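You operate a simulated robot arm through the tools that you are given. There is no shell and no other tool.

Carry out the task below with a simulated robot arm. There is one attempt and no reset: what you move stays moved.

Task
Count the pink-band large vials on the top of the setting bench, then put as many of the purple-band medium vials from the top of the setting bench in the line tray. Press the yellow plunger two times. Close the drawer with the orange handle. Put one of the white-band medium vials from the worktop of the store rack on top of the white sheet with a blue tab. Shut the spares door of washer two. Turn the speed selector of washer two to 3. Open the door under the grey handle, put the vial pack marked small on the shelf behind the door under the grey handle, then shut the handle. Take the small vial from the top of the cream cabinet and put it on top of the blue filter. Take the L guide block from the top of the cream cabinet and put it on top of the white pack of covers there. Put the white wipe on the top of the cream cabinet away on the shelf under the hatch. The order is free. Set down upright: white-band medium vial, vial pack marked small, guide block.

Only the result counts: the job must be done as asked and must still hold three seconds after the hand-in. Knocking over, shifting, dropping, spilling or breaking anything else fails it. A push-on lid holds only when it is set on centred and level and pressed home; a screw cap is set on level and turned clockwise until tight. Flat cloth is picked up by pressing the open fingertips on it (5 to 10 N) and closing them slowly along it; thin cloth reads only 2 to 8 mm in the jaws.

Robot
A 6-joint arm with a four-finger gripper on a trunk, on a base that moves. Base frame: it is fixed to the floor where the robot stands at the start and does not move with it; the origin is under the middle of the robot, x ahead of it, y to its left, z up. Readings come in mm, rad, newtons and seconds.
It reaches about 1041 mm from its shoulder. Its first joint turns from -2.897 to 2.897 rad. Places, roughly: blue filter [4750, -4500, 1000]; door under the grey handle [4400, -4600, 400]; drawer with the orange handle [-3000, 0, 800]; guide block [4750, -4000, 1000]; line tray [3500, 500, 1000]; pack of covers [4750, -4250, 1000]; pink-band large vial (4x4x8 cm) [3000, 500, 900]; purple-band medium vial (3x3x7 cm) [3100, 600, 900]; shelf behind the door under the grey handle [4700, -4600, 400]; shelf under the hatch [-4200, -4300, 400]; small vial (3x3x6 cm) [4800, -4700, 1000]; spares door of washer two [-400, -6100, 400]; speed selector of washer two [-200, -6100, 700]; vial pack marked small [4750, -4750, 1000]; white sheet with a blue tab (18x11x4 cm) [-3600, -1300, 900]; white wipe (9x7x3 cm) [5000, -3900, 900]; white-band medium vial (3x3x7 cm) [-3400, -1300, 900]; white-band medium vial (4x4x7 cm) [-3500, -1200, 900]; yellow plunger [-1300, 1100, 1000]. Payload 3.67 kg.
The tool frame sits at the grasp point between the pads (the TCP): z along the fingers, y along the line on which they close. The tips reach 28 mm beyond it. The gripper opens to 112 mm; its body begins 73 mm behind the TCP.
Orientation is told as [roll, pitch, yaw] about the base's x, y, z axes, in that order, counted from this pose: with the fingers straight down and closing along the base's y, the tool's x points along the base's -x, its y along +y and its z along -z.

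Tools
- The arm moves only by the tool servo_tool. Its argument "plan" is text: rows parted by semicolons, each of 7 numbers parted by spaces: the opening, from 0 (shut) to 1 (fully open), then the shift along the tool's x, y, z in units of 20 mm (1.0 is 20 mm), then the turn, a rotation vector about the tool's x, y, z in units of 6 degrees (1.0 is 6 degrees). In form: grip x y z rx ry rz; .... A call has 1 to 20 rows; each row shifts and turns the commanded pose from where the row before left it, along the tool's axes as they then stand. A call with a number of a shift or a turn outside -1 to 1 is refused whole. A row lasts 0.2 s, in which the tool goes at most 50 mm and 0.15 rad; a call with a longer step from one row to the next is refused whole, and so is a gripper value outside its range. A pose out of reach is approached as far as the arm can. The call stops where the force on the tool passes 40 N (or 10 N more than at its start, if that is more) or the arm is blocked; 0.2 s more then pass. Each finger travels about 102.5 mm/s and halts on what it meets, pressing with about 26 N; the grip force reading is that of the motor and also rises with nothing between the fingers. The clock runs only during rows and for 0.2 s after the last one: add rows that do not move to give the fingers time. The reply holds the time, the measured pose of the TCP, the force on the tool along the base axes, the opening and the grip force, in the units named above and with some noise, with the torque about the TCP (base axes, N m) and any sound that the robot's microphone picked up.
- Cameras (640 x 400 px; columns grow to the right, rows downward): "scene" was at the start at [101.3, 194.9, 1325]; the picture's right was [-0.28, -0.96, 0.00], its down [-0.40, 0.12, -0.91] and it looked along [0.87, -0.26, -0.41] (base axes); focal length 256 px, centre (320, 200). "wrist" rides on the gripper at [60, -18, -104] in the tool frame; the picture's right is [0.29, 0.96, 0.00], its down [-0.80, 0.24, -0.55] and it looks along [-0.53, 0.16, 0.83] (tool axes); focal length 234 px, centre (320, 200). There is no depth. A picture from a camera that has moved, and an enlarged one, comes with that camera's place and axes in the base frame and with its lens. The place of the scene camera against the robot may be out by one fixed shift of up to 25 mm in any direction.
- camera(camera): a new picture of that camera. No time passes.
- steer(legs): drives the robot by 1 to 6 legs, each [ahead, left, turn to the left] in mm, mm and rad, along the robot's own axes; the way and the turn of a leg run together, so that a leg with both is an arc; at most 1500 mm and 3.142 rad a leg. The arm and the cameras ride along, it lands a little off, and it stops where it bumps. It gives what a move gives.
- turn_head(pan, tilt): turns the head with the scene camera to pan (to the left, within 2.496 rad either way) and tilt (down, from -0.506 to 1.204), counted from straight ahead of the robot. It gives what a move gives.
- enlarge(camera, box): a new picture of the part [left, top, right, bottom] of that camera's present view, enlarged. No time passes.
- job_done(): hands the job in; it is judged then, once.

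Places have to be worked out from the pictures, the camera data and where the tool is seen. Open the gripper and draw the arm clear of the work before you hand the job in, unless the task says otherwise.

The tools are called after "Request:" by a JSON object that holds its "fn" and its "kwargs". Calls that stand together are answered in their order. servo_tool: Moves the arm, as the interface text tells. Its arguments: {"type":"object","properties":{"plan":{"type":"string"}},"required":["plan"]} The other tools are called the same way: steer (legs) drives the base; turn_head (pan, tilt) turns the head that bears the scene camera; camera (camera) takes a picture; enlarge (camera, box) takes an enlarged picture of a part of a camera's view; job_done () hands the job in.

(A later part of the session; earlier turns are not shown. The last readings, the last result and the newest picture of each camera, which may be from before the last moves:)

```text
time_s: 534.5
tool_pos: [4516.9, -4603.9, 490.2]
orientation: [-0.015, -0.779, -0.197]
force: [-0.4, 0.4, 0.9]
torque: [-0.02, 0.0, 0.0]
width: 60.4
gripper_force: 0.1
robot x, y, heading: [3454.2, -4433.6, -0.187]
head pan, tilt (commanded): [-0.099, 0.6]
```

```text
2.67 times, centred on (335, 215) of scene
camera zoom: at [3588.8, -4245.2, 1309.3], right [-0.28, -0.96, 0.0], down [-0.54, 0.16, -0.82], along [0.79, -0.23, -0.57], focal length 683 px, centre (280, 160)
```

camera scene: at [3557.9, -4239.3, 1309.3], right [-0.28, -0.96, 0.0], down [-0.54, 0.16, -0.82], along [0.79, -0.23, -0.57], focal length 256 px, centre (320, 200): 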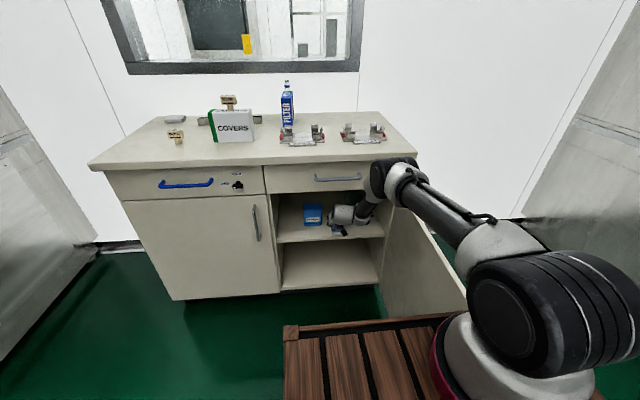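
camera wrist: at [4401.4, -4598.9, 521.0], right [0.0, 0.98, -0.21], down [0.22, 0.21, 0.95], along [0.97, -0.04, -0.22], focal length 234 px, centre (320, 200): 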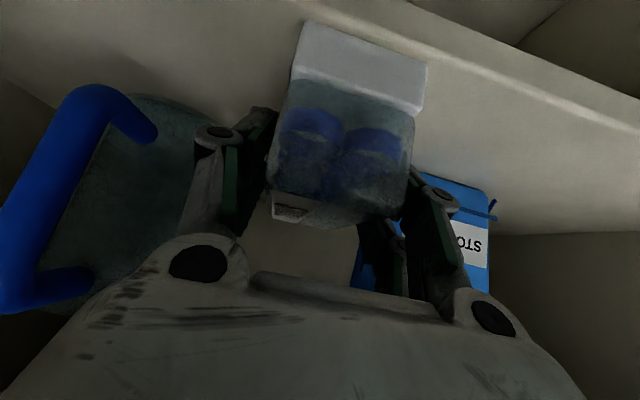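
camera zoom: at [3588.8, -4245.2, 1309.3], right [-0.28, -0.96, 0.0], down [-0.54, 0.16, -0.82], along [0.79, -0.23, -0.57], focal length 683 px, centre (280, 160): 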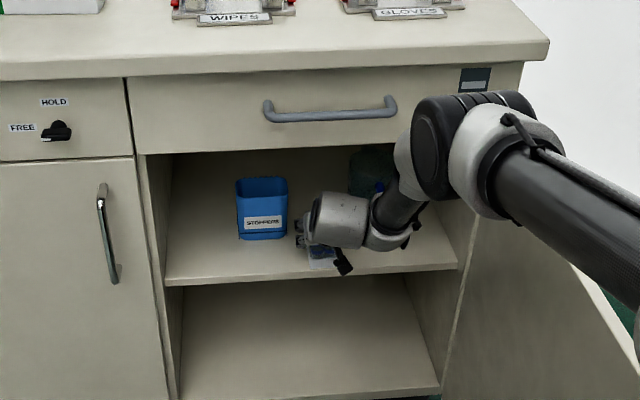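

Released; the pack stands on the shelf. I withdraw along the tool axis and then back the base straight out.

Request:
{"fn": "servo_tool", "kwargs": {"plan": "0.54 0 0 -0.5 0 0 0;0.54 0 0 -1 0 0 0;0.54 0 0 -1 0 0 0;0.54 0.3 0 -0.8 0 0 0;0.54 0.3 0 -0.8 0 0 0;0.54 0 0 0 0 0 0"}}

Request:
{"fn": "steer", "kwargs": {"legs": [[-200, 0, 0]]}}

Request:
{"fn": "camera", "kwargs": {"camera": "wrist"}}

Request:
{"fn": "enlarge", "kwargs": {"camera": "scene", "box": [250, 140, 450, 300]}}

```text
time_s: 535.9
tool_pos: [4470.0, -4574.7, 534.4]
orientation: [-0.027, -0.778, -0.196]
force: [-0.9, 0.2, -0.3]
torque: [-0.02, 0.02, 0.0]
width: 60.9
gripper_force: 0.0
out of reach, approached as far as the arm can: row 3, 4, 5
robot x, y, heading: [3453.6, -4432.5, -0.19]
head pan, tilt (commanded): [-0.099, 0.6]
```

```text
time_s: 537.5
tool_pos: [4272.4, -4536.8, 534.6]
orientation: [-0.026, -0.78, -0.195]
force: [0.0, -0.3, 0.1]
torque: [0.0, 0.0, -0.02]
width: 60.3
gripper_force: 0.1
robot x, y, heading: [3253.7, -4395.5, -0.183]
head pan, tilt (commanded): [-0.099, 0.6]
```

```text
taken
camera wrist: at [4155.3, -4529.8, 566.5], right [0.0, 0.98, -0.22], down [0.23, 0.21, 0.95], along [0.97, -0.05, -0.22], focal length 234 px, centre (320, 200)
```

wrist: 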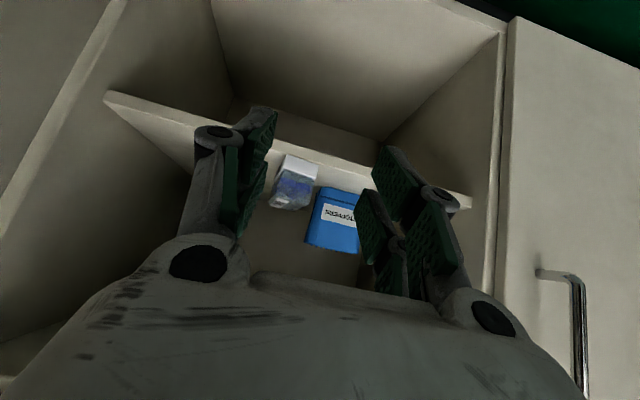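

```text
2.50 times, centred on (350, 220) of scene
camera zoom: at [3391.0, -4207.5, 1309.3], right [-0.28, -0.96, 0.0], down [-0.54, 0.16, -0.82], along [0.79, -0.23, -0.57], focal length 640 px, centre (245, 150)
```

zoom: 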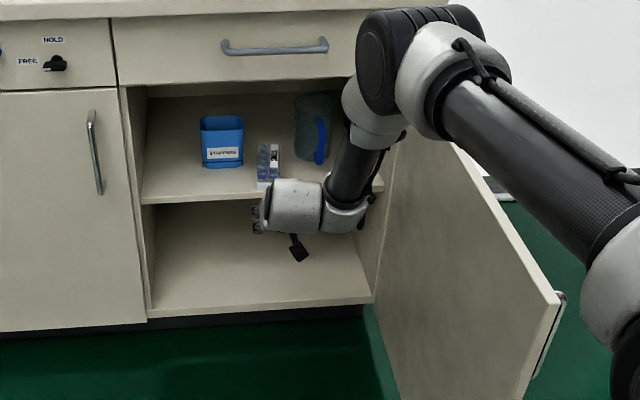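

The arm drifted sideways a bit while withdrawing, so I check the pack closely.

Request:
{"fn": "enlarge", "kwargs": {"camera": "wrist", "box": [240, 120, 400, 270]}}

Request:
{"fn": "enlarge", "kwargs": {"camera": "scene", "box": [310, 170, 400, 250]}}

```text
2.67 times, centred on (320, 195) of wrist
camera zoom: at [4155.3, -4529.8, 566.5], right [0.0, 0.98, -0.22], down [0.23, 0.21, 0.95], along [0.97, -0.05, -0.22], focal length 624 px, centre (320, 213)
```

zoom: 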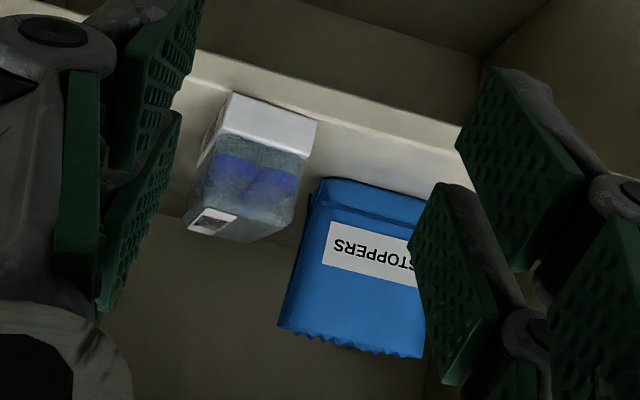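

```text
5.00 times, centred on (355, 210) of scene
camera zoom: at [3391.0, -4207.5, 1309.3], right [-0.28, -0.96, 0.0], down [-0.54, 0.16, -0.82], along [0.79, -0.23, -0.57], focal length 1281 px, centre (145, 150)
```

zoom: 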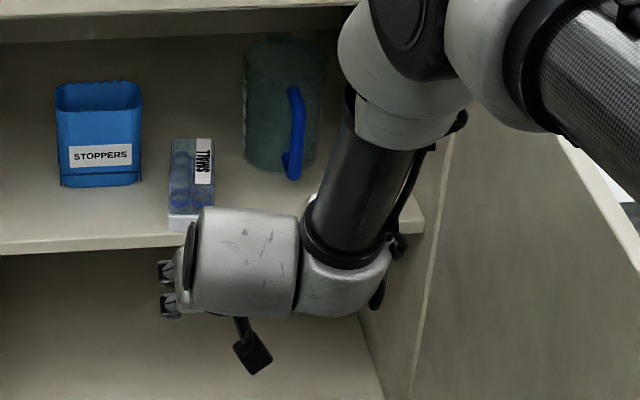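

The pack is upright and clear of its neighbours but close to the shelf's front edge. I zoom further to judge the overhang.

Request:
{"fn": "enlarge", "kwargs": {"camera": "wrist", "box": [270, 135, 340, 195]}}

Request:
{"fn": "enlarge", "kwargs": {"camera": "scene", "box": [335, 190, 375, 225]}}

```text
6.67 times, centred on (305, 165) of wrist
camera zoom: at [4155.3, -4529.8, 566.5], right [0.0, 0.98, -0.22], down [0.23, 0.21, 0.95], along [0.97, -0.05, -0.22], focal length 1561 px, centre (420, 433)
```

zoom: 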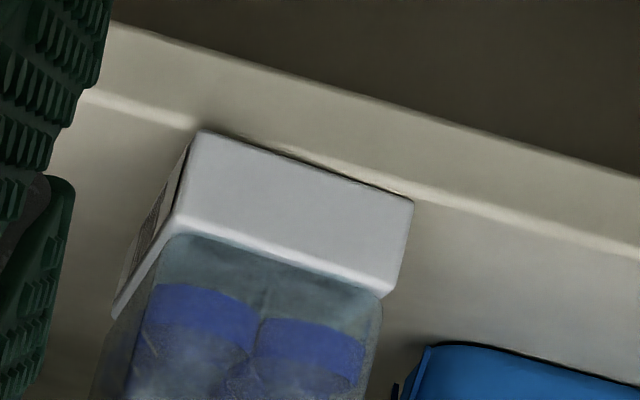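

```text
11.43 times, centred on (355, 208) of scene
camera zoom: at [3391.0, -4207.5, 1309.3], right [-0.28, -0.96, 0.0], down [-0.54, 0.16, -0.82], along [0.79, -0.23, -0.57], focal length 2927 px, centre (-80, 114)
```

zoom: 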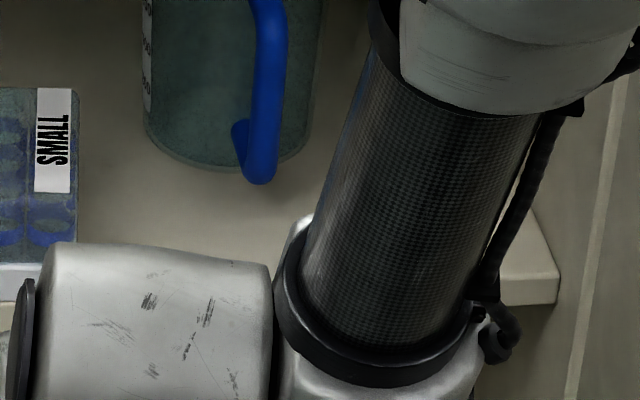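

The near edge lies 4–10 mm inside the shelf edge, so it is properly on the shelf. Now I raise the arm, restore the downward tool, and prepare to close the door from its outer side.

Request:
{"fn": "servo_tool", "kwargs": {"plan": "0.3 -0.7 0 -0.7 0 0 0;0.1 -0.7 0 -0.7 0 0 0;0 -0.7 0 -0.7 0 0 0;0 -0.7 0 -0.7 0 0 0;0 -0.7 0 -0.7 0 0 0;0 -0.7 0 -0.7 0 0 0;0 -0.7 0 -0.7 0 0 0;0 -0.7 0 -0.7 0 0 0;0 -0.7 0 -0.7 0 0 0;0 -0.7 0 -0.7 0 0 0;0 -0.7 0 -0.7 0 0 0;0 -0.7 0 -0.7 0 0 0;0 -0.7 0 -0.7 0 0 0;0 -0.7 0 -0.7 0 0 0;0 -0.7 0 -0.7 0 0 0;0 -0.7 0 -0.7 0 0 0;0 -0.7 0 -0.7 0 0 0;0 -0.7 0 -0.7 0 0 0;0 -0.7 0 -0.7 0 0 0"}}

Request:
{"fn": "servo_tool", "kwargs": {"plan": "0 0 0 0 0 1 0;0 0 0 0 0 1 0;0 0 0 0 0 1 0;0 0 0 0 0 1 0;0 0 0 0 0 1 0;0 0 0 0 0 1 0;0 0 0 0 0 1 0;0 0 0 0 0 0.45 0;0 0 0 0 0 0 0"}}

Request:
{"fn": "camera", "kwargs": {"camera": "scene"}}

Request:
{"fn": "camera", "kwargs": {"camera": "wrist"}}

```text
time_s: 541.5
tool_pos: [4276.9, -4530.5, 910.7]
orientation: [-0.026, -0.777, -0.196]
force: [0.7, 0.3, -0.6]
torque: [0.0, 0.0, 0.0]
width: 0.0
gripper_force: 26.4
robot x, y, heading: [3252.4, -4399.6, -0.187]
head pan, tilt (commanded): [-0.099, 0.6]
```

```text
time_s: 543.5
tool_pos: [4285.2, -4551.1, 921.6]
orientation: [-0.064, -0.116, -0.25]
force: [-0.4, -0.1, -0.7]
torque: [0.01, -0.02, -0.01]
width: 0.1
gripper_force: 26.0
out of reach, approached as far as the arm can: row 2, 3
robot x, y, heading: [3256.0, -4397.0, -0.184]
head pan, tilt (commanded): [-0.099, 0.6]
```

```text
taken
camera scene: at [3391.0, -4207.5, 1309.3], right [-0.28, -0.96, 0.0], down [-0.54, 0.16, -0.83], along [0.79, -0.23, -0.57], focal length 256 px, centre (320, 200)
```

scene: 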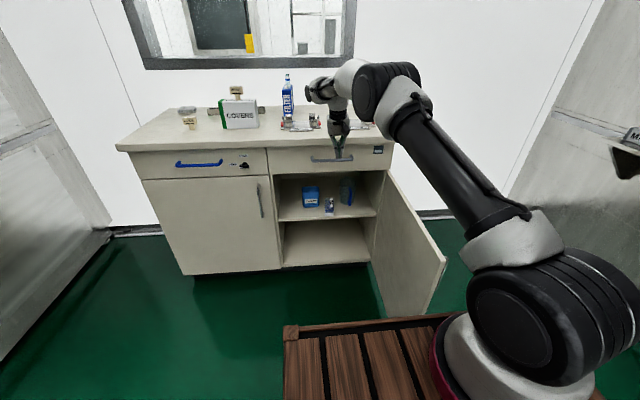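

```text
taken
camera wrist: at [4213.2, -4544.9, 1017.8], right [-0.03, 0.99, -0.09], down [0.77, 0.09, 0.63], along [0.63, -0.05, -0.77], focal length 234 px, centre (320, 200)
```

wrist: 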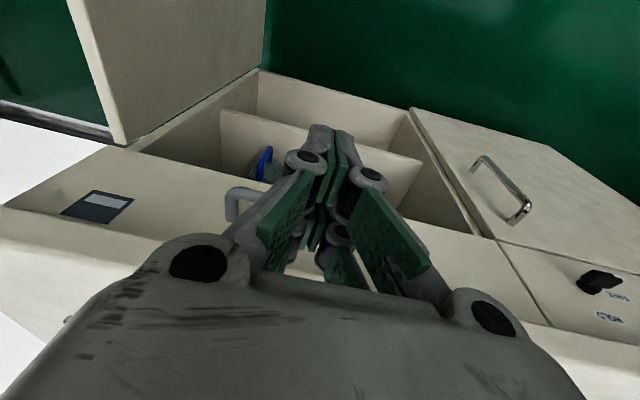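

I pull back from the reach limit and then trim the orientation back to straight down.

Request:
{"fn": "servo_tool", "kwargs": {"plan": "0 0.9 0 0 0 0 0;0 0.9 0 0 0 0 0;0 0.9 0 0 0 0 0;0 0.9 0 0 0 0 0;0 0.9 0 0 0 0 0;0 0.9 0 0 0 0 0;0 0.9 0 0 0 0 0;0 0 0 0 -0.3 0.55 -0.32;0 0 0 0 -0.3 0.55 -0.32;0 0 0 0 0 0 0"}}

```text
time_s: 545.7
tool_pos: [4164.4, -4522.1, 905.1]
orientation: [-0.006, 0.002, -0.186]
force: [-0.4, 0.7, 0.7]
torque: [0.01, 0.0, 0.01]
width: 0.0
gripper_force: 25.9
robot x, y, heading: [3252.8, -4395.5, -0.188]
head pan, tilt (commanded): [-0.099, 0.6]
```

Orientation is straight down again. I fly over the open door to its outer (south) side at z≈905.

Request:
{"fn": "servo_tool", "kwargs": {"plan": "0 0.455 -0.97 0 0 0 0;0 0.455 -0.97 0 0 0 0;0 0.455 -0.97 0 0 0 0;0 0.455 -0.97 0 0 0 0;0 0.455 -0.97 0 0 0 0;0 0.455 -0.97 0 0 0 0;0 0.455 -0.97 0 0 0 0;0 0.455 -0.97 0 0 0 0;0 0.455 -0.97 0 0 0 0;0 0.455 -0.97 0 0 0 0;0 0.455 -0.97 0 0 0 0;0 0.455 -0.97 0 0 0 0;0 0.455 -0.97 0 0 0 0;0 0.455 -0.97 0 0 0 0;0 0.455 -0.97 0 0 0 0;0 0.455 -0.97 0 0 0 0;0 0.455 -0.97 0 0 0 0;0 0.455 -0.97 0 0 0 0;0 0 0 0 0 0 0"}}

Request:
{"fn": "camera", "kwargs": {"camera": "wrist"}}

Request:
{"fn": "camera", "kwargs": {"camera": "scene"}}

```text
time_s: 549.7
tool_pos: [3937.2, -4832.8, 904.9]
orientation: [-0.007, 0.0, -0.185]
force: [0.1, -0.7, -0.8]
torque: [-0.01, -0.01, 0.01]
width: 0.0
gripper_force: 26.2
robot x, y, heading: [3256.5, -4396.2, -0.186]
head pan, tilt (commanded): [-0.099, 0.6]
```

```text
taken
camera wrist: at [3876.2, -4839.3, 1010.3], right [-0.11, 0.99, 0.0], down [0.83, 0.09, 0.55], along [0.55, 0.05, -0.83], focal length 234 px, centre (320, 200)
```

wrist: 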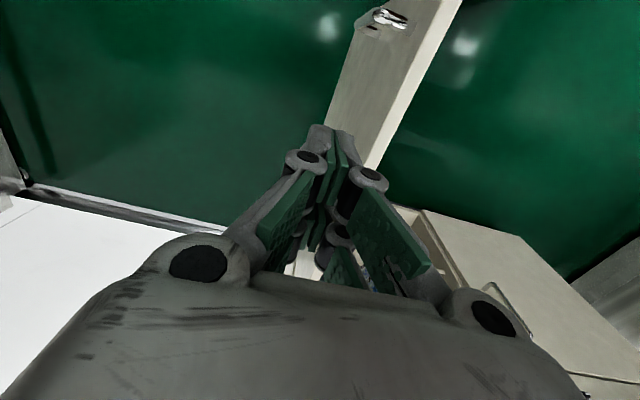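

```text
taken
camera scene: at [3391.0, -4207.6, 1309.3], right [-0.28, -0.96, 0.0], down [-0.54, 0.16, -0.83], along [0.79, -0.23, -0.57], focal length 256 px, centre (320, 200)
```

scene: 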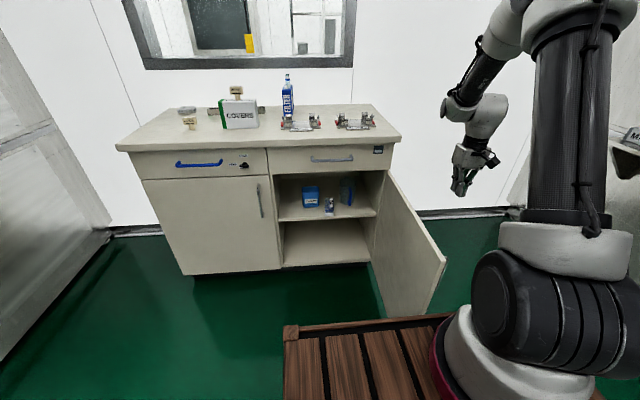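

The fist is ~78 mm outside the door's outer face, clear of the handle. I descend to z≈725 and start sweeping the door shut.

Request:
{"fn": "servo_tool", "kwargs": {"plan": "0 0 0 1 0 0 0;0 0 0 1 0 0 0;0 0 0 1 0 0 0;0 0 0 1 0 0 0;0 0 0 1 0 0 0;0 0 0 1 0 0 0;0 0 0 1 0 0 0;0 0 0 1 0 0 0;0 0 0 1 0 0 0;0 -0.105 0.91 0 0 0 0;0 -0.105 0.91 0 0 0 0;0 -0.105 0.91 0 0 0 0;0 -0.105 0.91 0 0 0 0;0 -0.105 0.91 0 0 0 0;0 -0.105 0.91 0 0 0 0;0 -0.105 0.91 0 0 0 0;0 -0.105 0.91 0 0 0 0;0 -0.105 0.91 0 0 0 0;0 0 0 0 0 0 0"}}

Request:
{"fn": "camera", "kwargs": {"camera": "wrist"}}

Request:
{"fn": "camera", "kwargs": {"camera": "scene"}}

```text
time_s: 553.7
tool_pos: [3988.2, -4677.1, 726.0]
orientation: [-0.005, -0.001, -0.187]
force: [-0.8, 0.0, 0.8]
torque: [0.01, 0.0, 0.01]
width: 0.0
gripper_force: 26.1
robot x, y, heading: [3249.3, -4397.6, -0.185]
head pan, tilt (commanded): [-0.099, 0.6]
```

```text
taken
camera wrist: at [3925.0, -4683.6, 829.8], right [-0.1, 0.99, 0.0], down [0.83, 0.09, 0.55], along [0.55, 0.05, -0.83], focal length 234 px, centre (320, 200)
```

wrist: 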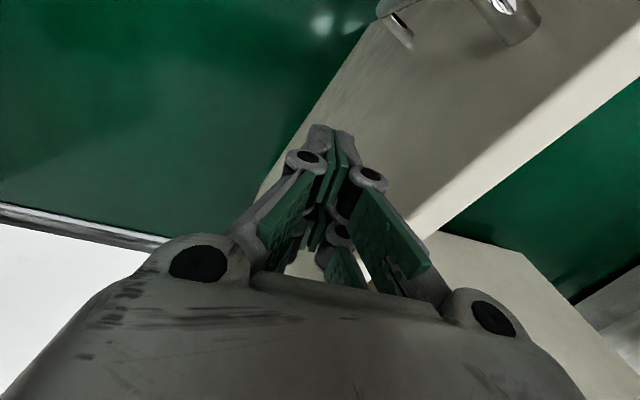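

```text
taken
camera scene: at [3390.9, -4207.5, 1309.3], right [-0.28, -0.96, 0.0], down [-0.54, 0.16, -0.82], along [0.79, -0.23, -0.57], focal length 256 px, centre (320, 200)
```

scene: 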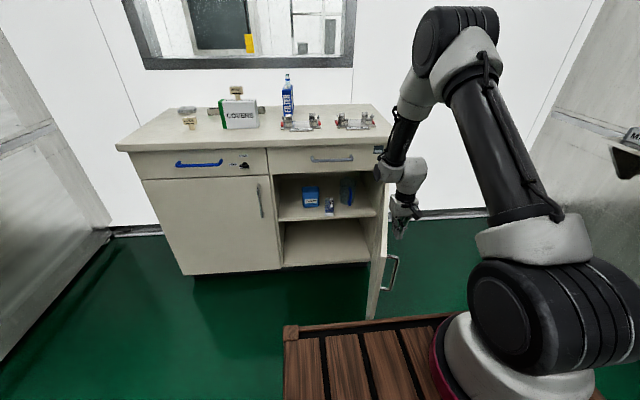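

The door is swinging closed. I continue the sweep.

Request:
{"fn": "servo_tool", "kwargs": {"plan": "0 -0.36 0.875 0 0 0 0;0 -0.36 0.875 0 0 0 0;0 -0.36 0.875 0 0 0 0;0 -0.36 0.875 0 0 0 0;0 -0.36 0.875 0 0 0 0;0 -0.36 0.875 0 0 0 0;0 -0.68 0.89 0 0 0 0;0 -0.68 0.89 0 0 0 0;0 -0.68 0.89 0 0 0 0;0 -0.68 0.89 0 0 0 0;0 -0.68 0.89 0 0 0 0;0 0 0 0 0 0 0"}}

Request:
{"fn": "camera", "kwargs": {"camera": "wrist"}}

Request:
{"fn": "camera", "kwargs": {"camera": "scene"}}

```text
time_s: 556.3
tool_pos: [4131.8, -4505.3, 724.2]
orientation: [-0.005, 0.001, -0.187]
force: [0.0, -0.4, 0.0]
torque: [0.01, -0.01, 0.0]
width: 0.0
gripper_force: 26.0
robot x, y, heading: [3255.0, -4393.0, -0.189]
head pan, tilt (commanded): [-0.099, 0.6]
```

```text
taken
camera wrist: at [4069.5, -4511.9, 829.3], right [-0.11, 0.99, 0.0], down [0.83, 0.09, 0.55], along [0.55, 0.05, -0.83], focal length 234 px, centre (320, 200)
```

wrist: 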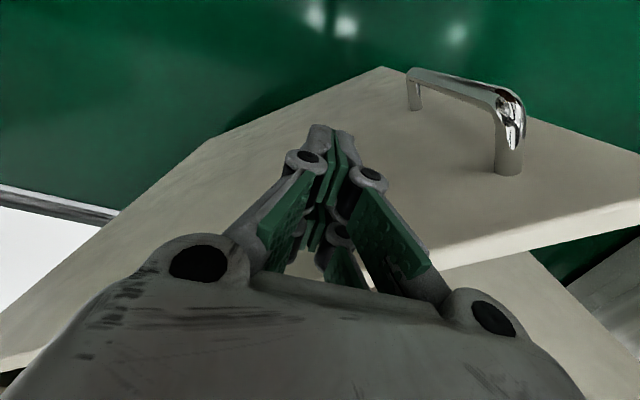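

```text
taken
camera scene: at [3391.0, -4207.5, 1309.3], right [-0.28, -0.96, 0.0], down [-0.54, 0.16, -0.82], along [0.79, -0.23, -0.57], focal length 256 px, centre (320, 200)
```

scene: 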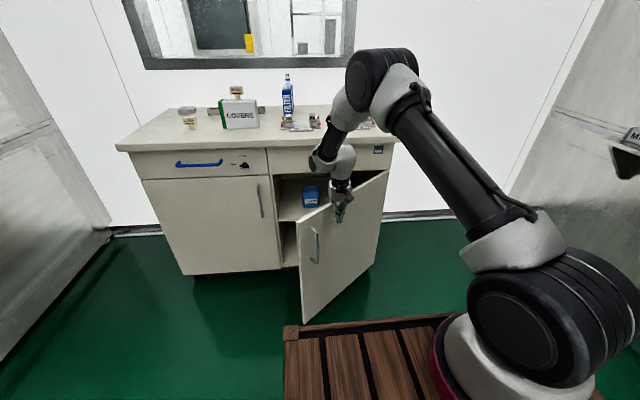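

About 35° left. Another segment, then I'll finish with a tilted hand.

Request:
{"fn": "servo_tool", "kwargs": {"plan": "0 -0.89 0.7 0 0 0 0;0 -0.89 0.7 0 0 0 0;0 -0.89 0.7 0 0 0 0;0 -0.89 0.6 0 0 0 0;0 -0.89 0.5 0 0 0 0;0 0 0 0 0 0 0"}}

Request:
{"fn": "camera", "kwargs": {"camera": "wrist"}}

Request:
{"fn": "camera", "kwargs": {"camera": "scene"}}

```text
time_s: 557.7
tool_pos: [4232.9, -4459.8, 726.2]
orientation: [-0.006, 0.001, -0.186]
force: [0.5, 0.1, -0.2]
torque: [-0.02, 0.01, 0.03]
width: 0.0
gripper_force: 26.2
robot x, y, heading: [3253.9, -4396.1, -0.185]
head pan, tilt (commanded): [-0.099, 0.6]
```

```text
taken
camera wrist: at [4170.0, -4466.6, 830.1], right [-0.11, 0.99, 0.0], down [0.83, 0.09, 0.55], along [0.55, 0.05, -0.83], focal length 234 px, centre (320, 200)
```

wrist: 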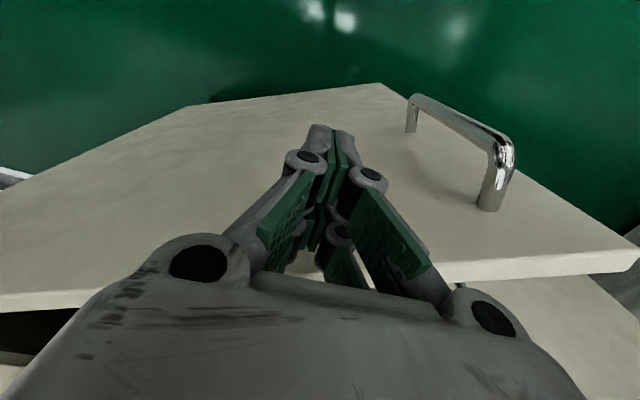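

```text
taken
camera scene: at [3391.0, -4207.5, 1309.3], right [-0.28, -0.96, 0.0], down [-0.54, 0.16, -0.82], along [0.79, -0.23, -0.57], focal length 256 px, centre (320, 200)
```

scene: 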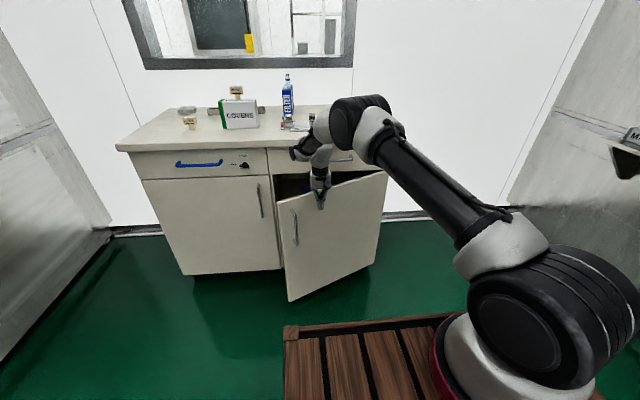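

About 20° left. I retreat a little, tilt the hand 45° forward and move it slightly left, then will push the door home by driving the base gently.

Request:
{"fn": "servo_tool", "kwargs": {"plan": "0 0.9 0.6 0 0 0 0;0 0.9 0.6 0 0 0 0;0 0.9 0.6 0 0 0 0;0 0 0 0.5 0 -1 0;0 0 0 0.5 0 -1 0;0 0 0 0 0 -1 0;0 0 0 0 0 -1 0;0 0 0 0 0 -1 0;0 0 0 0 0 -1 0;0 0 0 0 0 -1 0;0 0 0 0 0 -0.5 0;0 0 0 0 0 0 0"}}

Request:
{"fn": "camera", "kwargs": {"camera": "wrist"}}

Request:
{"fn": "camera", "kwargs": {"camera": "scene"}}

```text
time_s: 560.3
tool_pos: [4204.3, -4425.3, 714.1]
orientation: [-0.046, -0.704, -0.172]
force: [0.5, -0.8, -0.4]
torque: [0.01, 0.0, -0.01]
width: 0.2
gripper_force: 26.1
out of reach, approached as far as the arm can: row 7, 8
robot x, y, heading: [3253.2, -4393.2, -0.184]
head pan, tilt (commanded): [-0.099, 0.6]
```

```text
taken
camera wrist: at [4090.6, -4420.4, 755.0], right [-0.02, 0.97, -0.22], down [0.3, 0.22, 0.93], along [0.95, -0.04, -0.3], focal length 234 px, centre (320, 200)
```

wrist: 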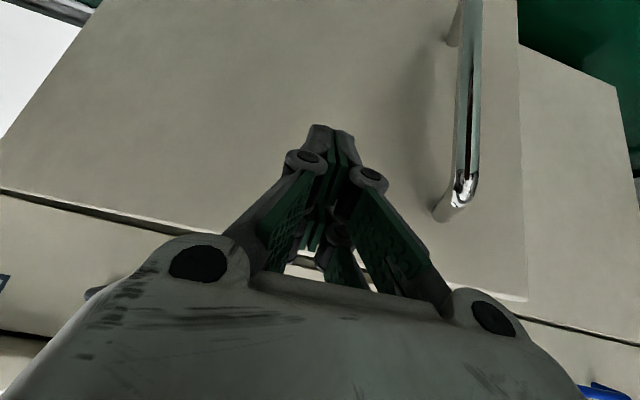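

```text
taken
camera scene: at [3391.0, -4207.5, 1309.3], right [-0.28, -0.96, 0.0], down [-0.54, 0.16, -0.82], along [0.79, -0.23, -0.57], focal length 256 px, centre (320, 200)
```

scene: 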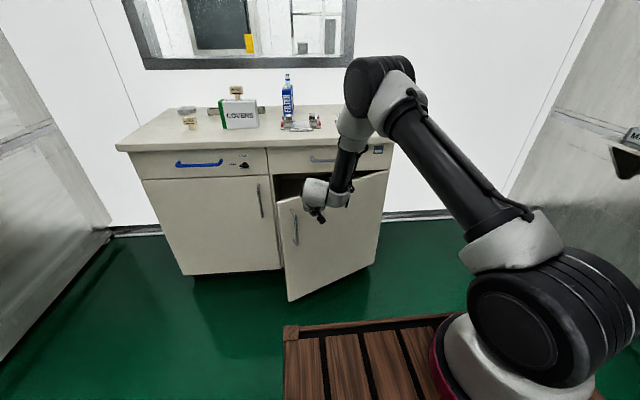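

Pose is fine. I drive the base forward 150 mm to push the door with the fingertips, and check.

Request:
{"fn": "steer", "kwargs": {"legs": [[150, 0, 0]]}}

Request:
{"fn": "camera", "kwargs": {"camera": "wrist"}}

Request:
{"fn": "camera", "kwargs": {"camera": "scene"}}

```text
time_s: 561.7
tool_pos: [4352.5, -4454.9, 713.8]
orientation: [-0.047, -0.704, -0.173]
force: [-0.1, 0.6, 0.2]
torque: [0.04, 0.0, 0.0]
width: 0.2
gripper_force: 26.2
robot x, y, heading: [3402.5, -4419.1, -0.181]
head pan, tilt (commanded): [-0.099, 0.6]
```

```text
taken
camera wrist: at [4238.8, -4449.3, 755.0], right [-0.02, 0.97, -0.22], down [0.3, 0.22, 0.93], along [0.95, -0.04, -0.3], focal length 234 px, centre (320, 200)
```

wrist: 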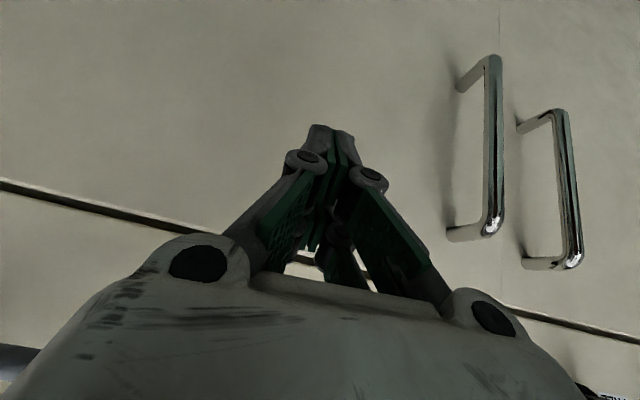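

```text
taken
camera scene: at [3539.3, -4235.7, 1309.3], right [-0.28, -0.96, 0.0], down [-0.54, 0.16, -0.82], along [0.79, -0.23, -0.57], focal length 256 px, centre (320, 200)
```

scene: 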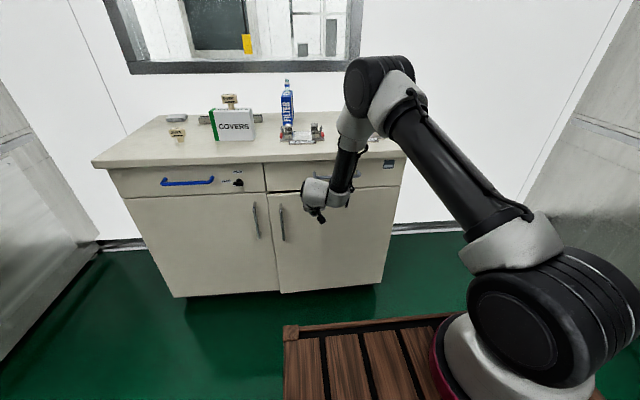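

Nearly shut. I finish with the arm in small forward rows until I feel it seat.

Request:
{"fn": "servo_tool", "kwargs": {"plan": "0 -0.38 0 0.32 0 0 0;0 -0.38 0 0.32 0 0 0;0 -0.38 0 0.32 0 0 0;0 -0.38 0 0.32 0 0 0;0 -0.38 0 0.32 0 0 0;0 0 0 0 0 0 0"}}

Request:
{"fn": "camera", "kwargs": {"camera": "wrist"}}

Request:
{"fn": "enlarge", "kwargs": {"camera": "scene", "box": [200, 150, 420, 310]}}

```text
time_s: 563.1
tool_pos: [4402.3, -4465.5, 714.3]
orientation: [-0.046, -0.703, -0.173]
force: [0.7, -0.1, -0.5]
torque: [0.0, 0.0, 0.0]
width: 0.0
gripper_force: 25.8
robot x, y, heading: [3403.0, -4422.5, -0.184]
head pan, tilt (commanded): [-0.099, 0.6]
```

```text
taken
camera wrist: at [4287.6, -4459.4, 755.4], right [-0.02, 0.97, -0.22], down [0.3, 0.22, 0.93], along [0.95, -0.04, -0.3], focal length 234 px, centre (320, 200)
```

wrist: 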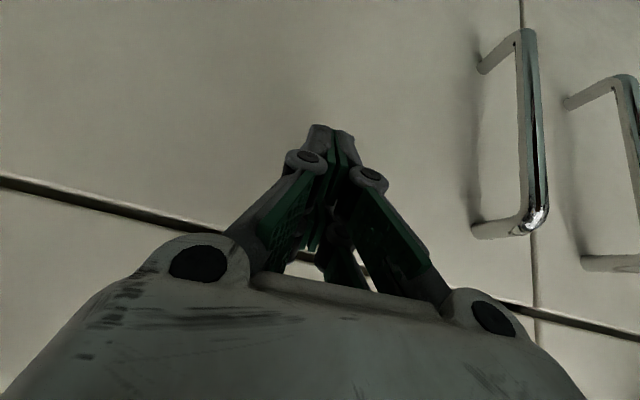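

```text
2.50 times, centred on (310, 230) of scene
camera zoom: at [3539.3, -4235.7, 1309.3], right [-0.28, -0.96, 0.0], down [-0.54, 0.16, -0.82], along [0.79, -0.23, -0.57], focal length 640 px, centre (345, 125)
```

zoom: 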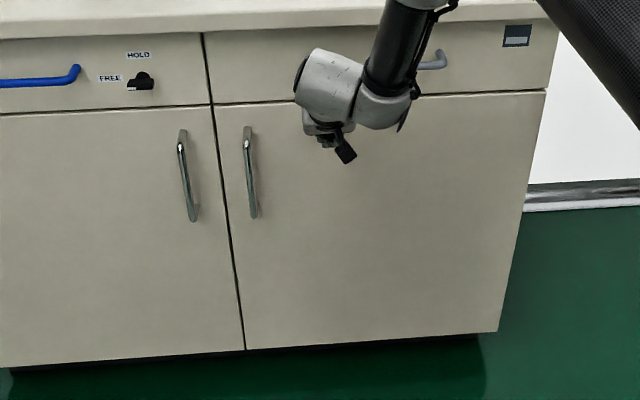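

The door looks flush; I push a few more small rows to be sure it is fully home.

Request:
{"fn": "servo_tool", "kwargs": {"plan": "0 -0.2 0 0.17 0 0 0;0 -0.2 0 0.17 0 0 0;0 -0.2 0 0.17 0 0 0;0 -0.2 0 0.17 0 0 0;0 -0.2 0 0.17 0 0 0;0 -0.2 0 0.17 0 0 0;0 0 0 0 0 0 0"}}

Request:
{"fn": "camera", "kwargs": {"camera": "wrist"}}

```text
time_s: 563.8
tool_pos: [4408.6, -4467.4, 713.6]
orientation: [-0.047, -0.695, -0.169]
force: [-11.4, 2.0, 5.2]
torque: [-0.03, -0.07, -0.06]
width: 5.9
gripper_force: 36.1
robot x, y, heading: [3402.1, -4420.4, -0.191]
head pan, tilt (commanded): [-0.099, 0.6]
stopped in row 3: the force on the tool passed its limit at 52 N (the readings are from after the stop); the commanded pose is now the measured one
```

```text
taken
camera wrist: at [4295.2, -4461.1, 754.8], right [-0.03, 0.98, -0.22], down [0.31, 0.22, 0.93], along [0.95, -0.04, -0.3], focal length 234 px, centre (320, 200)
```

wrist: 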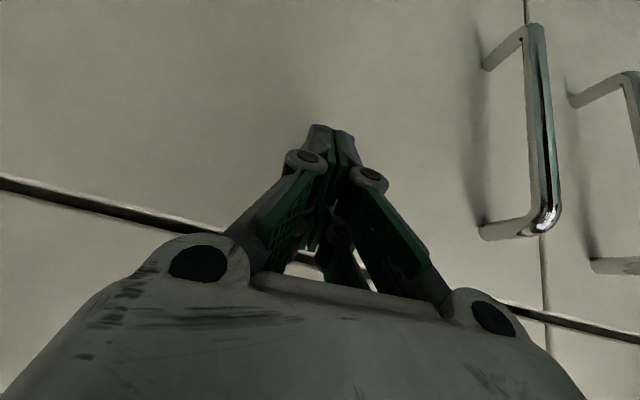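

The door is shut (52 N stop). I back the hand off, raise it, and restore the downward tool; then go for the white wipe.

Request:
{"fn": "servo_tool", "kwargs": {"plan": "0 0.38 0 -0.32 0 0 0;0 0.76 0 -0.65 0 0 0;0 0.76 0 -0.65 0 0 0;0 0.76 0 -0.65 0 0 0;0 0.76 0 -0.65 0 0 0;0 0.76 0 -0.65 0 0 0;0 -0.65 0 -0.76 0 0 0;0 -0.65 0 -0.76 0 0 0;0 -0.65 0 -0.76 0 0 0;0 -0.65 0 -0.76 0 0 0;0 -0.65 0 -0.76 0 0 0;0 -0.65 0 -0.76 0 0 0;0 -0.65 0 -0.76 0 0 0;0 -0.65 0 -0.76 0 0 0;0 -0.65 0 -0.76 0 0 0;0 -0.65 0 -0.76 0 0 0;0 -0.65 0 -0.76 0 0 0;0 -0.65 0 -0.76 0 0 0;0 -0.65 0 -0.76 0 0 0;0 -0.65 0 -0.76 0 0 0"}}

Request:
{"fn": "servo_tool", "kwargs": {"plan": "0 0 0 0 -0.2 1 0;0 0 0 0 -0.2 1 0;0 0 0 0 0 1 0;0 0 0 0 0 1 0;0 0 0 0 0 1 0;0 0 0 0 0 1 0;0 0 0 0 0 0.6 0;0 0 0 0 0 0 0"}}

Request:
{"fn": "camera", "kwargs": {"camera": "scene"}}

```text
time_s: 568.0
tool_pos: [4307.1, -4435.4, 992.6]
orientation: [-0.046, -0.696, -0.169]
force: [0.5, 0.5, 1.0]
torque: [0.02, 0.05, 0.02]
width: 0.0
gripper_force: 35.7
robot x, y, heading: [3402.1, -4422.0, -0.186]
head pan, tilt (commanded): [-0.099, 0.6]
```

```text
time_s: 569.8
tool_pos: [4307.4, -4435.6, 994.4]
orientation: [-0.003, -0.005, -0.178]
force: [-0.4, 0.2, -0.3]
torque: [0.02, 0.0, 0.0]
width: 0.1
gripper_force: 35.3
robot x, y, heading: [3403.5, -4419.3, -0.189]
head pan, tilt (commanded): [-0.099, 0.6]
```

```text
taken
camera scene: at [3538.9, -4235.7, 1309.3], right [-0.28, -0.96, 0.0], down [-0.54, 0.16, -0.83], along [0.79, -0.23, -0.56], focal length 256 px, centre (320, 200)
```

scene: 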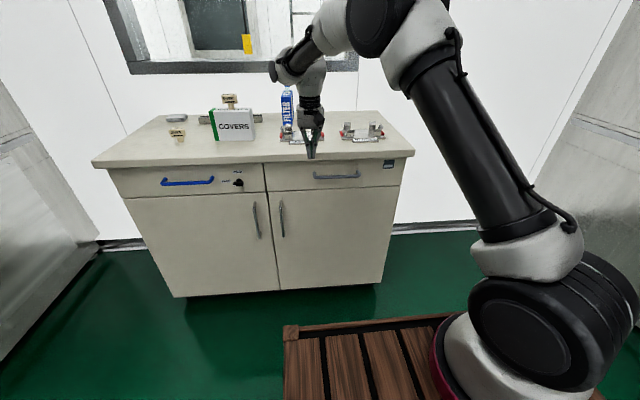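

Door shut and cabinet tidy. I retract and raise the arm, then drive to the left half of the cabinet for the wipe.

Request:
{"fn": "servo_tool", "kwargs": {"plan": "0 0.5 0 -1 0 0 0;0 0.5 0 -1 0 0 0;0 0.97 -0.3 -0.62 0 0 0;0 0.97 -0.3 -0.62 0 0 0;0 0.97 -0.3 -0.62 0 0 0;0 0.97 -0.3 -0.62 0 0 0;0 0.97 -0.3 -0.62 0 0 0;0 0.97 -0.3 -0.62 0 0 0;0 0.97 -0.3 -0.62 0 0 0;0 0.97 -0.3 -0.62 0 0 0;0 0.97 -0.3 -0.62 0 0 0;0 0.97 -0.3 -0.62 0 0 0;0 0.97 -0.3 -0.62 0 0 0;0 0.97 -0.3 -0.62 0 0 0;0 0.97 -0.3 0 0 0 0"}}

Request:
{"fn": "steer", "kwargs": {"legs": [[0, 665, 0], [490, 0, 0.005]]}}

Request:
{"fn": "turn_head", "kwargs": {"pan": -0.1, "tilt": 0.6}}

Request:
{"fn": "camera", "kwargs": {"camera": "scene"}}

Request:
{"fn": "camera", "kwargs": {"camera": "wrist"}}

```text
time_s: 573.0
tool_pos: [4024.1, -4463.4, 1181.2]
orientation: [-0.002, -0.006, -0.179]
force: [0.3, -0.5, -0.3]
torque: [0.03, 0.06, -0.01]
width: 0.1
gripper_force: 35.6
robot x, y, heading: [3400.7, -4421.6, -0.188]
head pan, tilt (commanded): [-0.099, 0.6]
```

```text
time_s: 579.2
tool_pos: [4635.7, -3899.1, 1181.0]
orientation: [-0.003, -0.006, -0.174]
force: [-0.2, -0.3, 0.9]
torque: [0.0, -0.01, -0.01]
width: 0.0
gripper_force: 36.2
robot x, y, heading: [4008.2, -3863.9, -0.183]
head pan, tilt (commanded): [-0.099, 0.6]
```

```text
time_s: 579.8
tool_pos: [4634.7, -3899.1, 1181.4]
orientation: [-0.001, -0.007, -0.175]
force: [0.1, -0.6, 0.2]
torque: [0.02, -0.01, -0.01]
width: 0.1
gripper_force: 35.9
robot x, y, heading: [4014.8, -3860.1, -0.184]
head pan, tilt (commanded): [-0.099, 0.6]
```

```text
taken
camera scene: at [4149.2, -3673.6, 1309.3], right [-0.28, -0.96, 0.0], down [-0.54, 0.16, -0.83], along [0.79, -0.23, -0.56], focal length 256 px, centre (320, 200)
```

scene: 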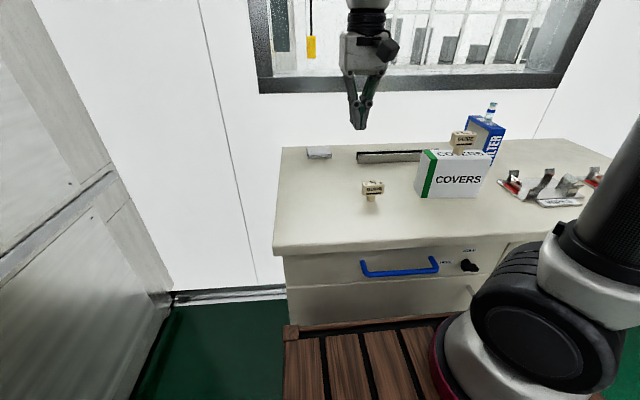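

```text
taken
camera wrist: at [4572.5, -3907.1, 1285.6], right [-0.12, 0.99, 0.0], down [0.82, 0.1, 0.56], along [0.55, 0.06, -0.83], focal length 234 px, centre (320, 200)
```

wrist: 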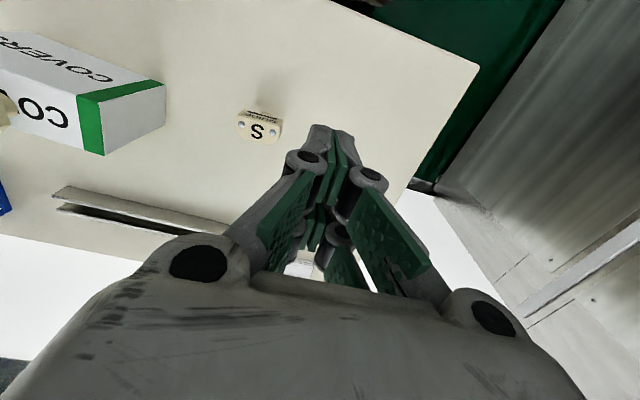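

The wipe is at about (4985, −3919). I move above it with open jaws, staying high, and inspect it.

Request:
{"fn": "servo_tool", "kwargs": {"plan": "0.3 -0.95 0.12 0 0 0 0;0.6 -0.95 0.12 0 0 0 0;0.9 -0.95 0.12 0 0 0 0;0.95 -0.95 0.12 0 0 0 0;0.95 -0.95 0.12 0 0 0 0;0.95 -0.95 0.12 0 0 0 0;0.95 -0.95 0.12 0 0 0 0;0.95 -0.95 0.12 0 0 0 0;0.95 -0.95 0.12 0 0 0 0;0.95 -0.95 0.12 0 0 0 0;0.95 -0.95 0.12 0 0 0 0;0.95 -0.95 0.12 0 0 0 0;0.95 -0.95 0.12 0 0 0 0;0.95 -0.95 0.12 0 0 0 0;0.95 -0.95 0.12 0 0 0 0;0.95 -0.95 0.12 0 0 0 0;0.95 0 0 0 0 0 0"}}

Request:
{"fn": "camera", "kwargs": {"camera": "wrist"}}

Request:
{"fn": "enlarge", "kwargs": {"camera": "wrist", "box": [240, 80, 400, 220]}}

Request:
{"fn": "enlarge", "kwargs": {"camera": "scene", "box": [270, 100, 400, 220]}}

```text
time_s: 583.4
tool_pos: [4941.8, -3913.6, 1184.3]
orientation: [-0.002, -0.005, -0.175]
force: [0.0, 0.2, -0.2]
torque: [0.01, -0.01, -0.05]
width: 106.3
gripper_force: 0.0
robot x, y, heading: [4015.4, -3862.3, -0.182]
head pan, tilt (commanded): [-0.099, 0.6]
```

```text
taken
camera wrist: at [4878.8, -3921.6, 1286.8], right [-0.12, 0.99, 0.0], down [0.82, 0.1, 0.56], along [0.55, 0.06, -0.83], focal length 234 px, centre (320, 200)
```

wrist: 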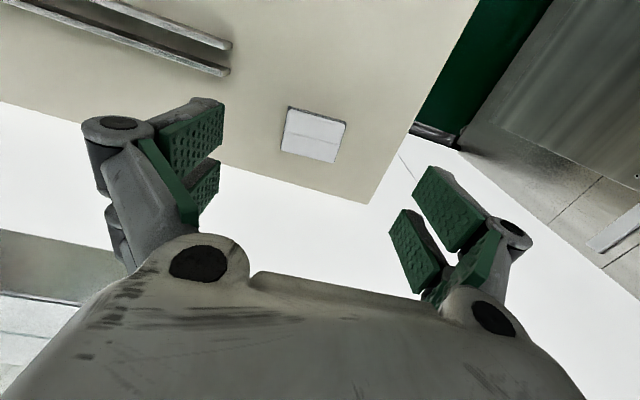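

```text
2.86 times, centred on (320, 150) of wrist
camera zoom: at [4878.8, -3921.6, 1286.8], right [-0.12, 0.99, 0.0], down [0.82, 0.1, 0.56], along [0.55, 0.06, -0.83], focal length 669 px, centre (320, 343)
```

zoom: 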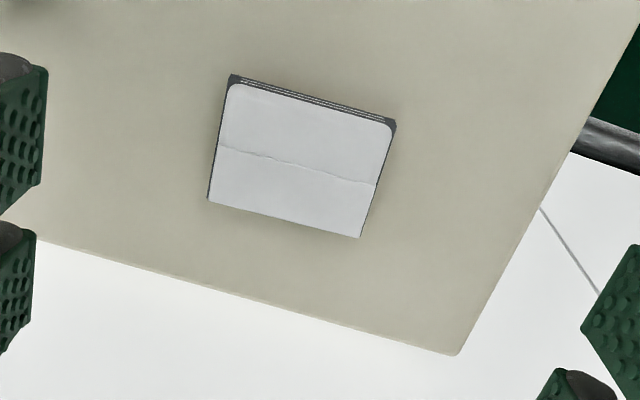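

```text
3.33 times, centred on (335, 160) of scene
camera zoom: at [4149.2, -3673.6, 1309.3], right [-0.28, -0.96, 0.0], down [-0.54, 0.16, -0.83], along [0.79, -0.23, -0.56], focal length 854 px, centre (270, 333)
```

zoom: 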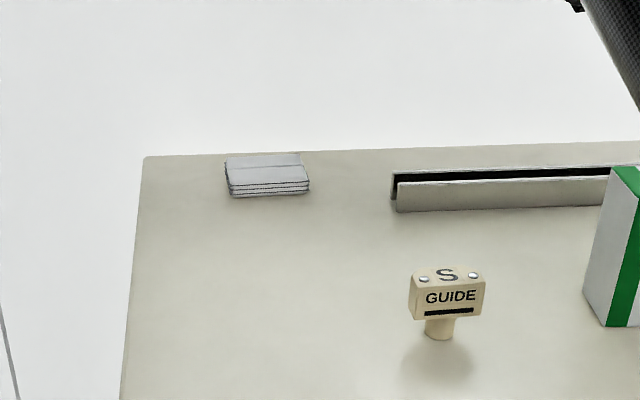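

The wipe is a folded white cloth, ~90 mm (N–S) × 70 mm, aligned with the jaws, centred at ≈(4987, −3919). I move over it with jaws fully open and descend to z≈1010 to check the fit.

Request:
{"fn": "servo_tool", "kwargs": {"plan": "1 -0.8 0.05 0 0 0 0;1 -0.8 0.05 0 0 0 0;1 -0.7 0.04 0 0 0 0;1 0 0 0.9 0 0 0;1 0 0 0.9 0 0 0;1 0 0 0.9 0 0 0;1 0 0 0.9 0 0 0;1 0 0 0.9 0 0 0;1 0 0 0.9 0 0 0;1 0 0 0.9 0 0 0;1 0 0 0.9 0 0 0;1 0 0 0.9 0 0 0;1 0 0 0.6 0 0 0;1 0 0 0 0 0 0"}}

Request:
{"fn": "camera", "kwargs": {"camera": "wrist"}}

Request:
{"fn": "enlarge", "kwargs": {"camera": "scene", "box": [270, 60, 400, 220]}}

```text
time_s: 586.4
tool_pos: [4973.7, -3919.3, 1004.3]
orientation: [-0.002, -0.006, -0.173]
force: [0.4, 0.0, 0.5]
torque: [0.03, 0.0, 0.02]
width: 111.7
gripper_force: 0.1
out of reach, approached as far as the arm can: row 2, 3
robot x, y, heading: [4013.1, -3860.2, -0.182]
head pan, tilt (commanded): [-0.099, 0.6]
```

```text
taken
camera wrist: at [4910.9, -3926.9, 1108.3], right [-0.12, 0.99, 0.0], down [0.82, 0.1, 0.56], along [0.55, 0.06, -0.83], focal length 234 px, centre (320, 200)
```

wrist: 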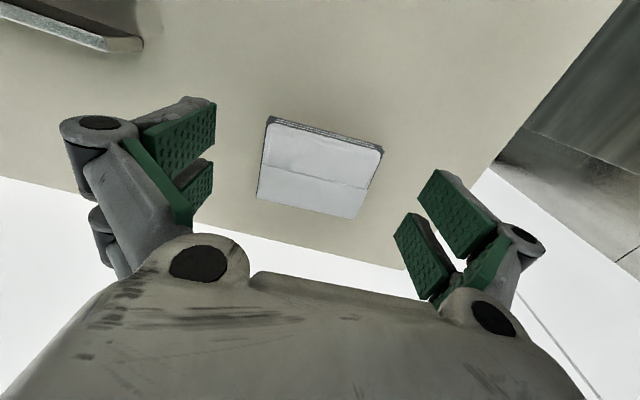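

```text
2.50 times, centred on (335, 140) of scene
camera zoom: at [4149.3, -3673.6, 1309.3], right [-0.28, -0.96, 0.0], down [-0.54, 0.16, -0.83], along [0.79, -0.23, -0.57], focal length 640 px, centre (282, 350)
```

zoom: 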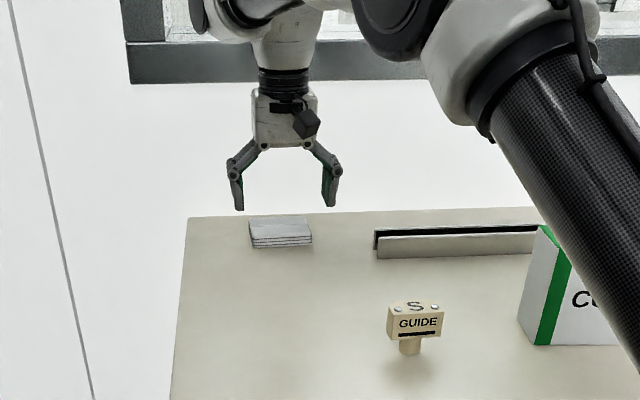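

The wipe is centred laterally; 13 mm more forward would centre it in depth. I nudge forward and descend to grip height (TCP z≈965).

Request:
{"fn": "servo_tool", "kwargs": {"plan": "1 -0.3 0 0.4 0 0 0;1 -0.3 0.05 0.5 0 0 0;1 0 0 0.5 0 0 0;1 0 0 0.4 0 0 0;1 0 0 0.15 0 0 0;1 0 0 0 0 0 0"}}

Request:
{"fn": "camera", "kwargs": {"camera": "wrist"}}

Request:
{"fn": "enlarge", "kwargs": {"camera": "scene", "box": [270, 60, 400, 220]}}

```text
time_s: 587.8
tool_pos: [4984.8, -3921.3, 965.1]
orientation: [-0.001, -0.005, -0.174]
force: [0.1, -0.3, -0.1]
torque: [0.0, 0.0, 0.01]
width: 112.0
gripper_force: 0.1
robot x, y, heading: [4014.0, -3858.0, -0.178]
head pan, tilt (commanded): [-0.099, 0.6]
```

```text
taken
camera wrist: at [4921.6, -3929.1, 1068.4], right [-0.12, 0.99, 0.0], down [0.82, 0.1, 0.56], along [0.55, 0.06, -0.83], focal length 234 px, centre (320, 200)
```

wrist: 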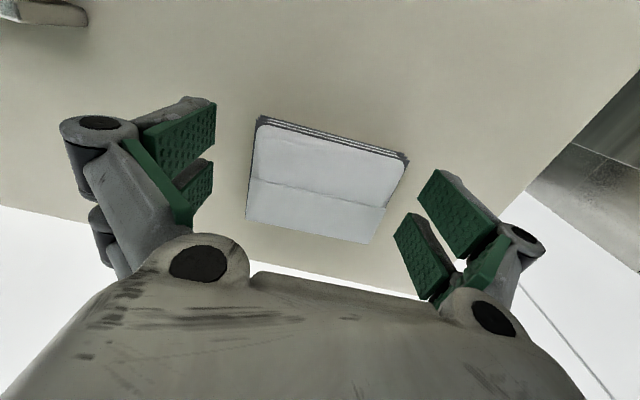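

```text
2.50 times, centred on (335, 140) of scene
camera zoom: at [4149.3, -3673.6, 1309.3], right [-0.28, -0.96, 0.0], down [-0.54, 0.16, -0.82], along [0.79, -0.23, -0.57], focal length 640 px, centre (282, 350)
```

zoom: 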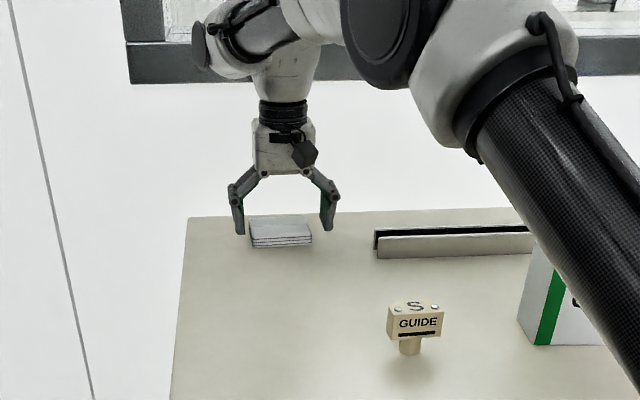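

The fingers straddle the folded wipe. I close slowly on its sides.

Request:
{"fn": "servo_tool", "kwargs": {"plan": "0.9 0 0 0 0 0 0;0.85 0 0 0 0 0 0;0.8 0 0 0 0 0 0;0.75 0 0 0 0 0 0;0.7 0 0 0 0 0 0;0.65 0 0 0 0 0 0;0.6 0 0 0 0 0 0;0.6 0 0 0 0 0 0"}}

Request:
{"fn": "camera", "kwargs": {"camera": "wrist"}}

Request:
{"fn": "enlarge", "kwargs": {"camera": "scene", "box": [270, 60, 400, 220]}}

```text
time_s: 589.6
tool_pos: [4984.5, -3921.6, 965.0]
orientation: [-0.001, -0.008, -0.173]
force: [0.6, 1.1, 6.2]
torque: [0.04, -0.08, 0.06]
width: 84.3
gripper_force: 26.5
robot x, y, heading: [4011.8, -3861.6, -0.183]
head pan, tilt (commanded): [-0.099, 0.6]
```

```text
taken
camera wrist: at [4921.5, -3929.1, 1069.0], right [-0.12, 0.99, 0.0], down [0.82, 0.1, 0.56], along [0.56, 0.06, -0.83], focal length 234 px, centre (320, 200)
```

wrist: 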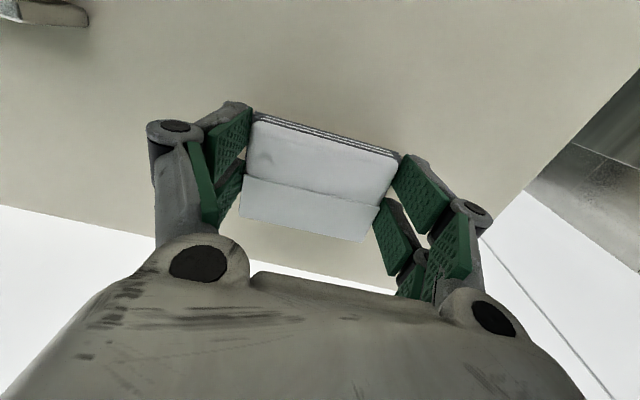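

```text
2.50 times, centred on (335, 140) of scene
camera zoom: at [4149.0, -3673.6, 1309.3], right [-0.28, -0.96, 0.0], down [-0.54, 0.16, -0.83], along [0.79, -0.23, -0.56], focal length 640 px, centre (282, 350)
```

zoom: 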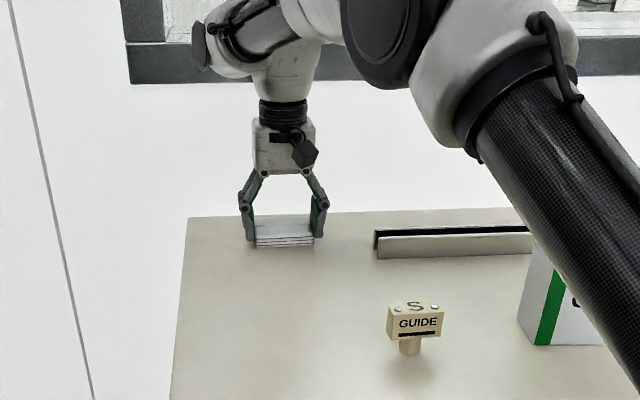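

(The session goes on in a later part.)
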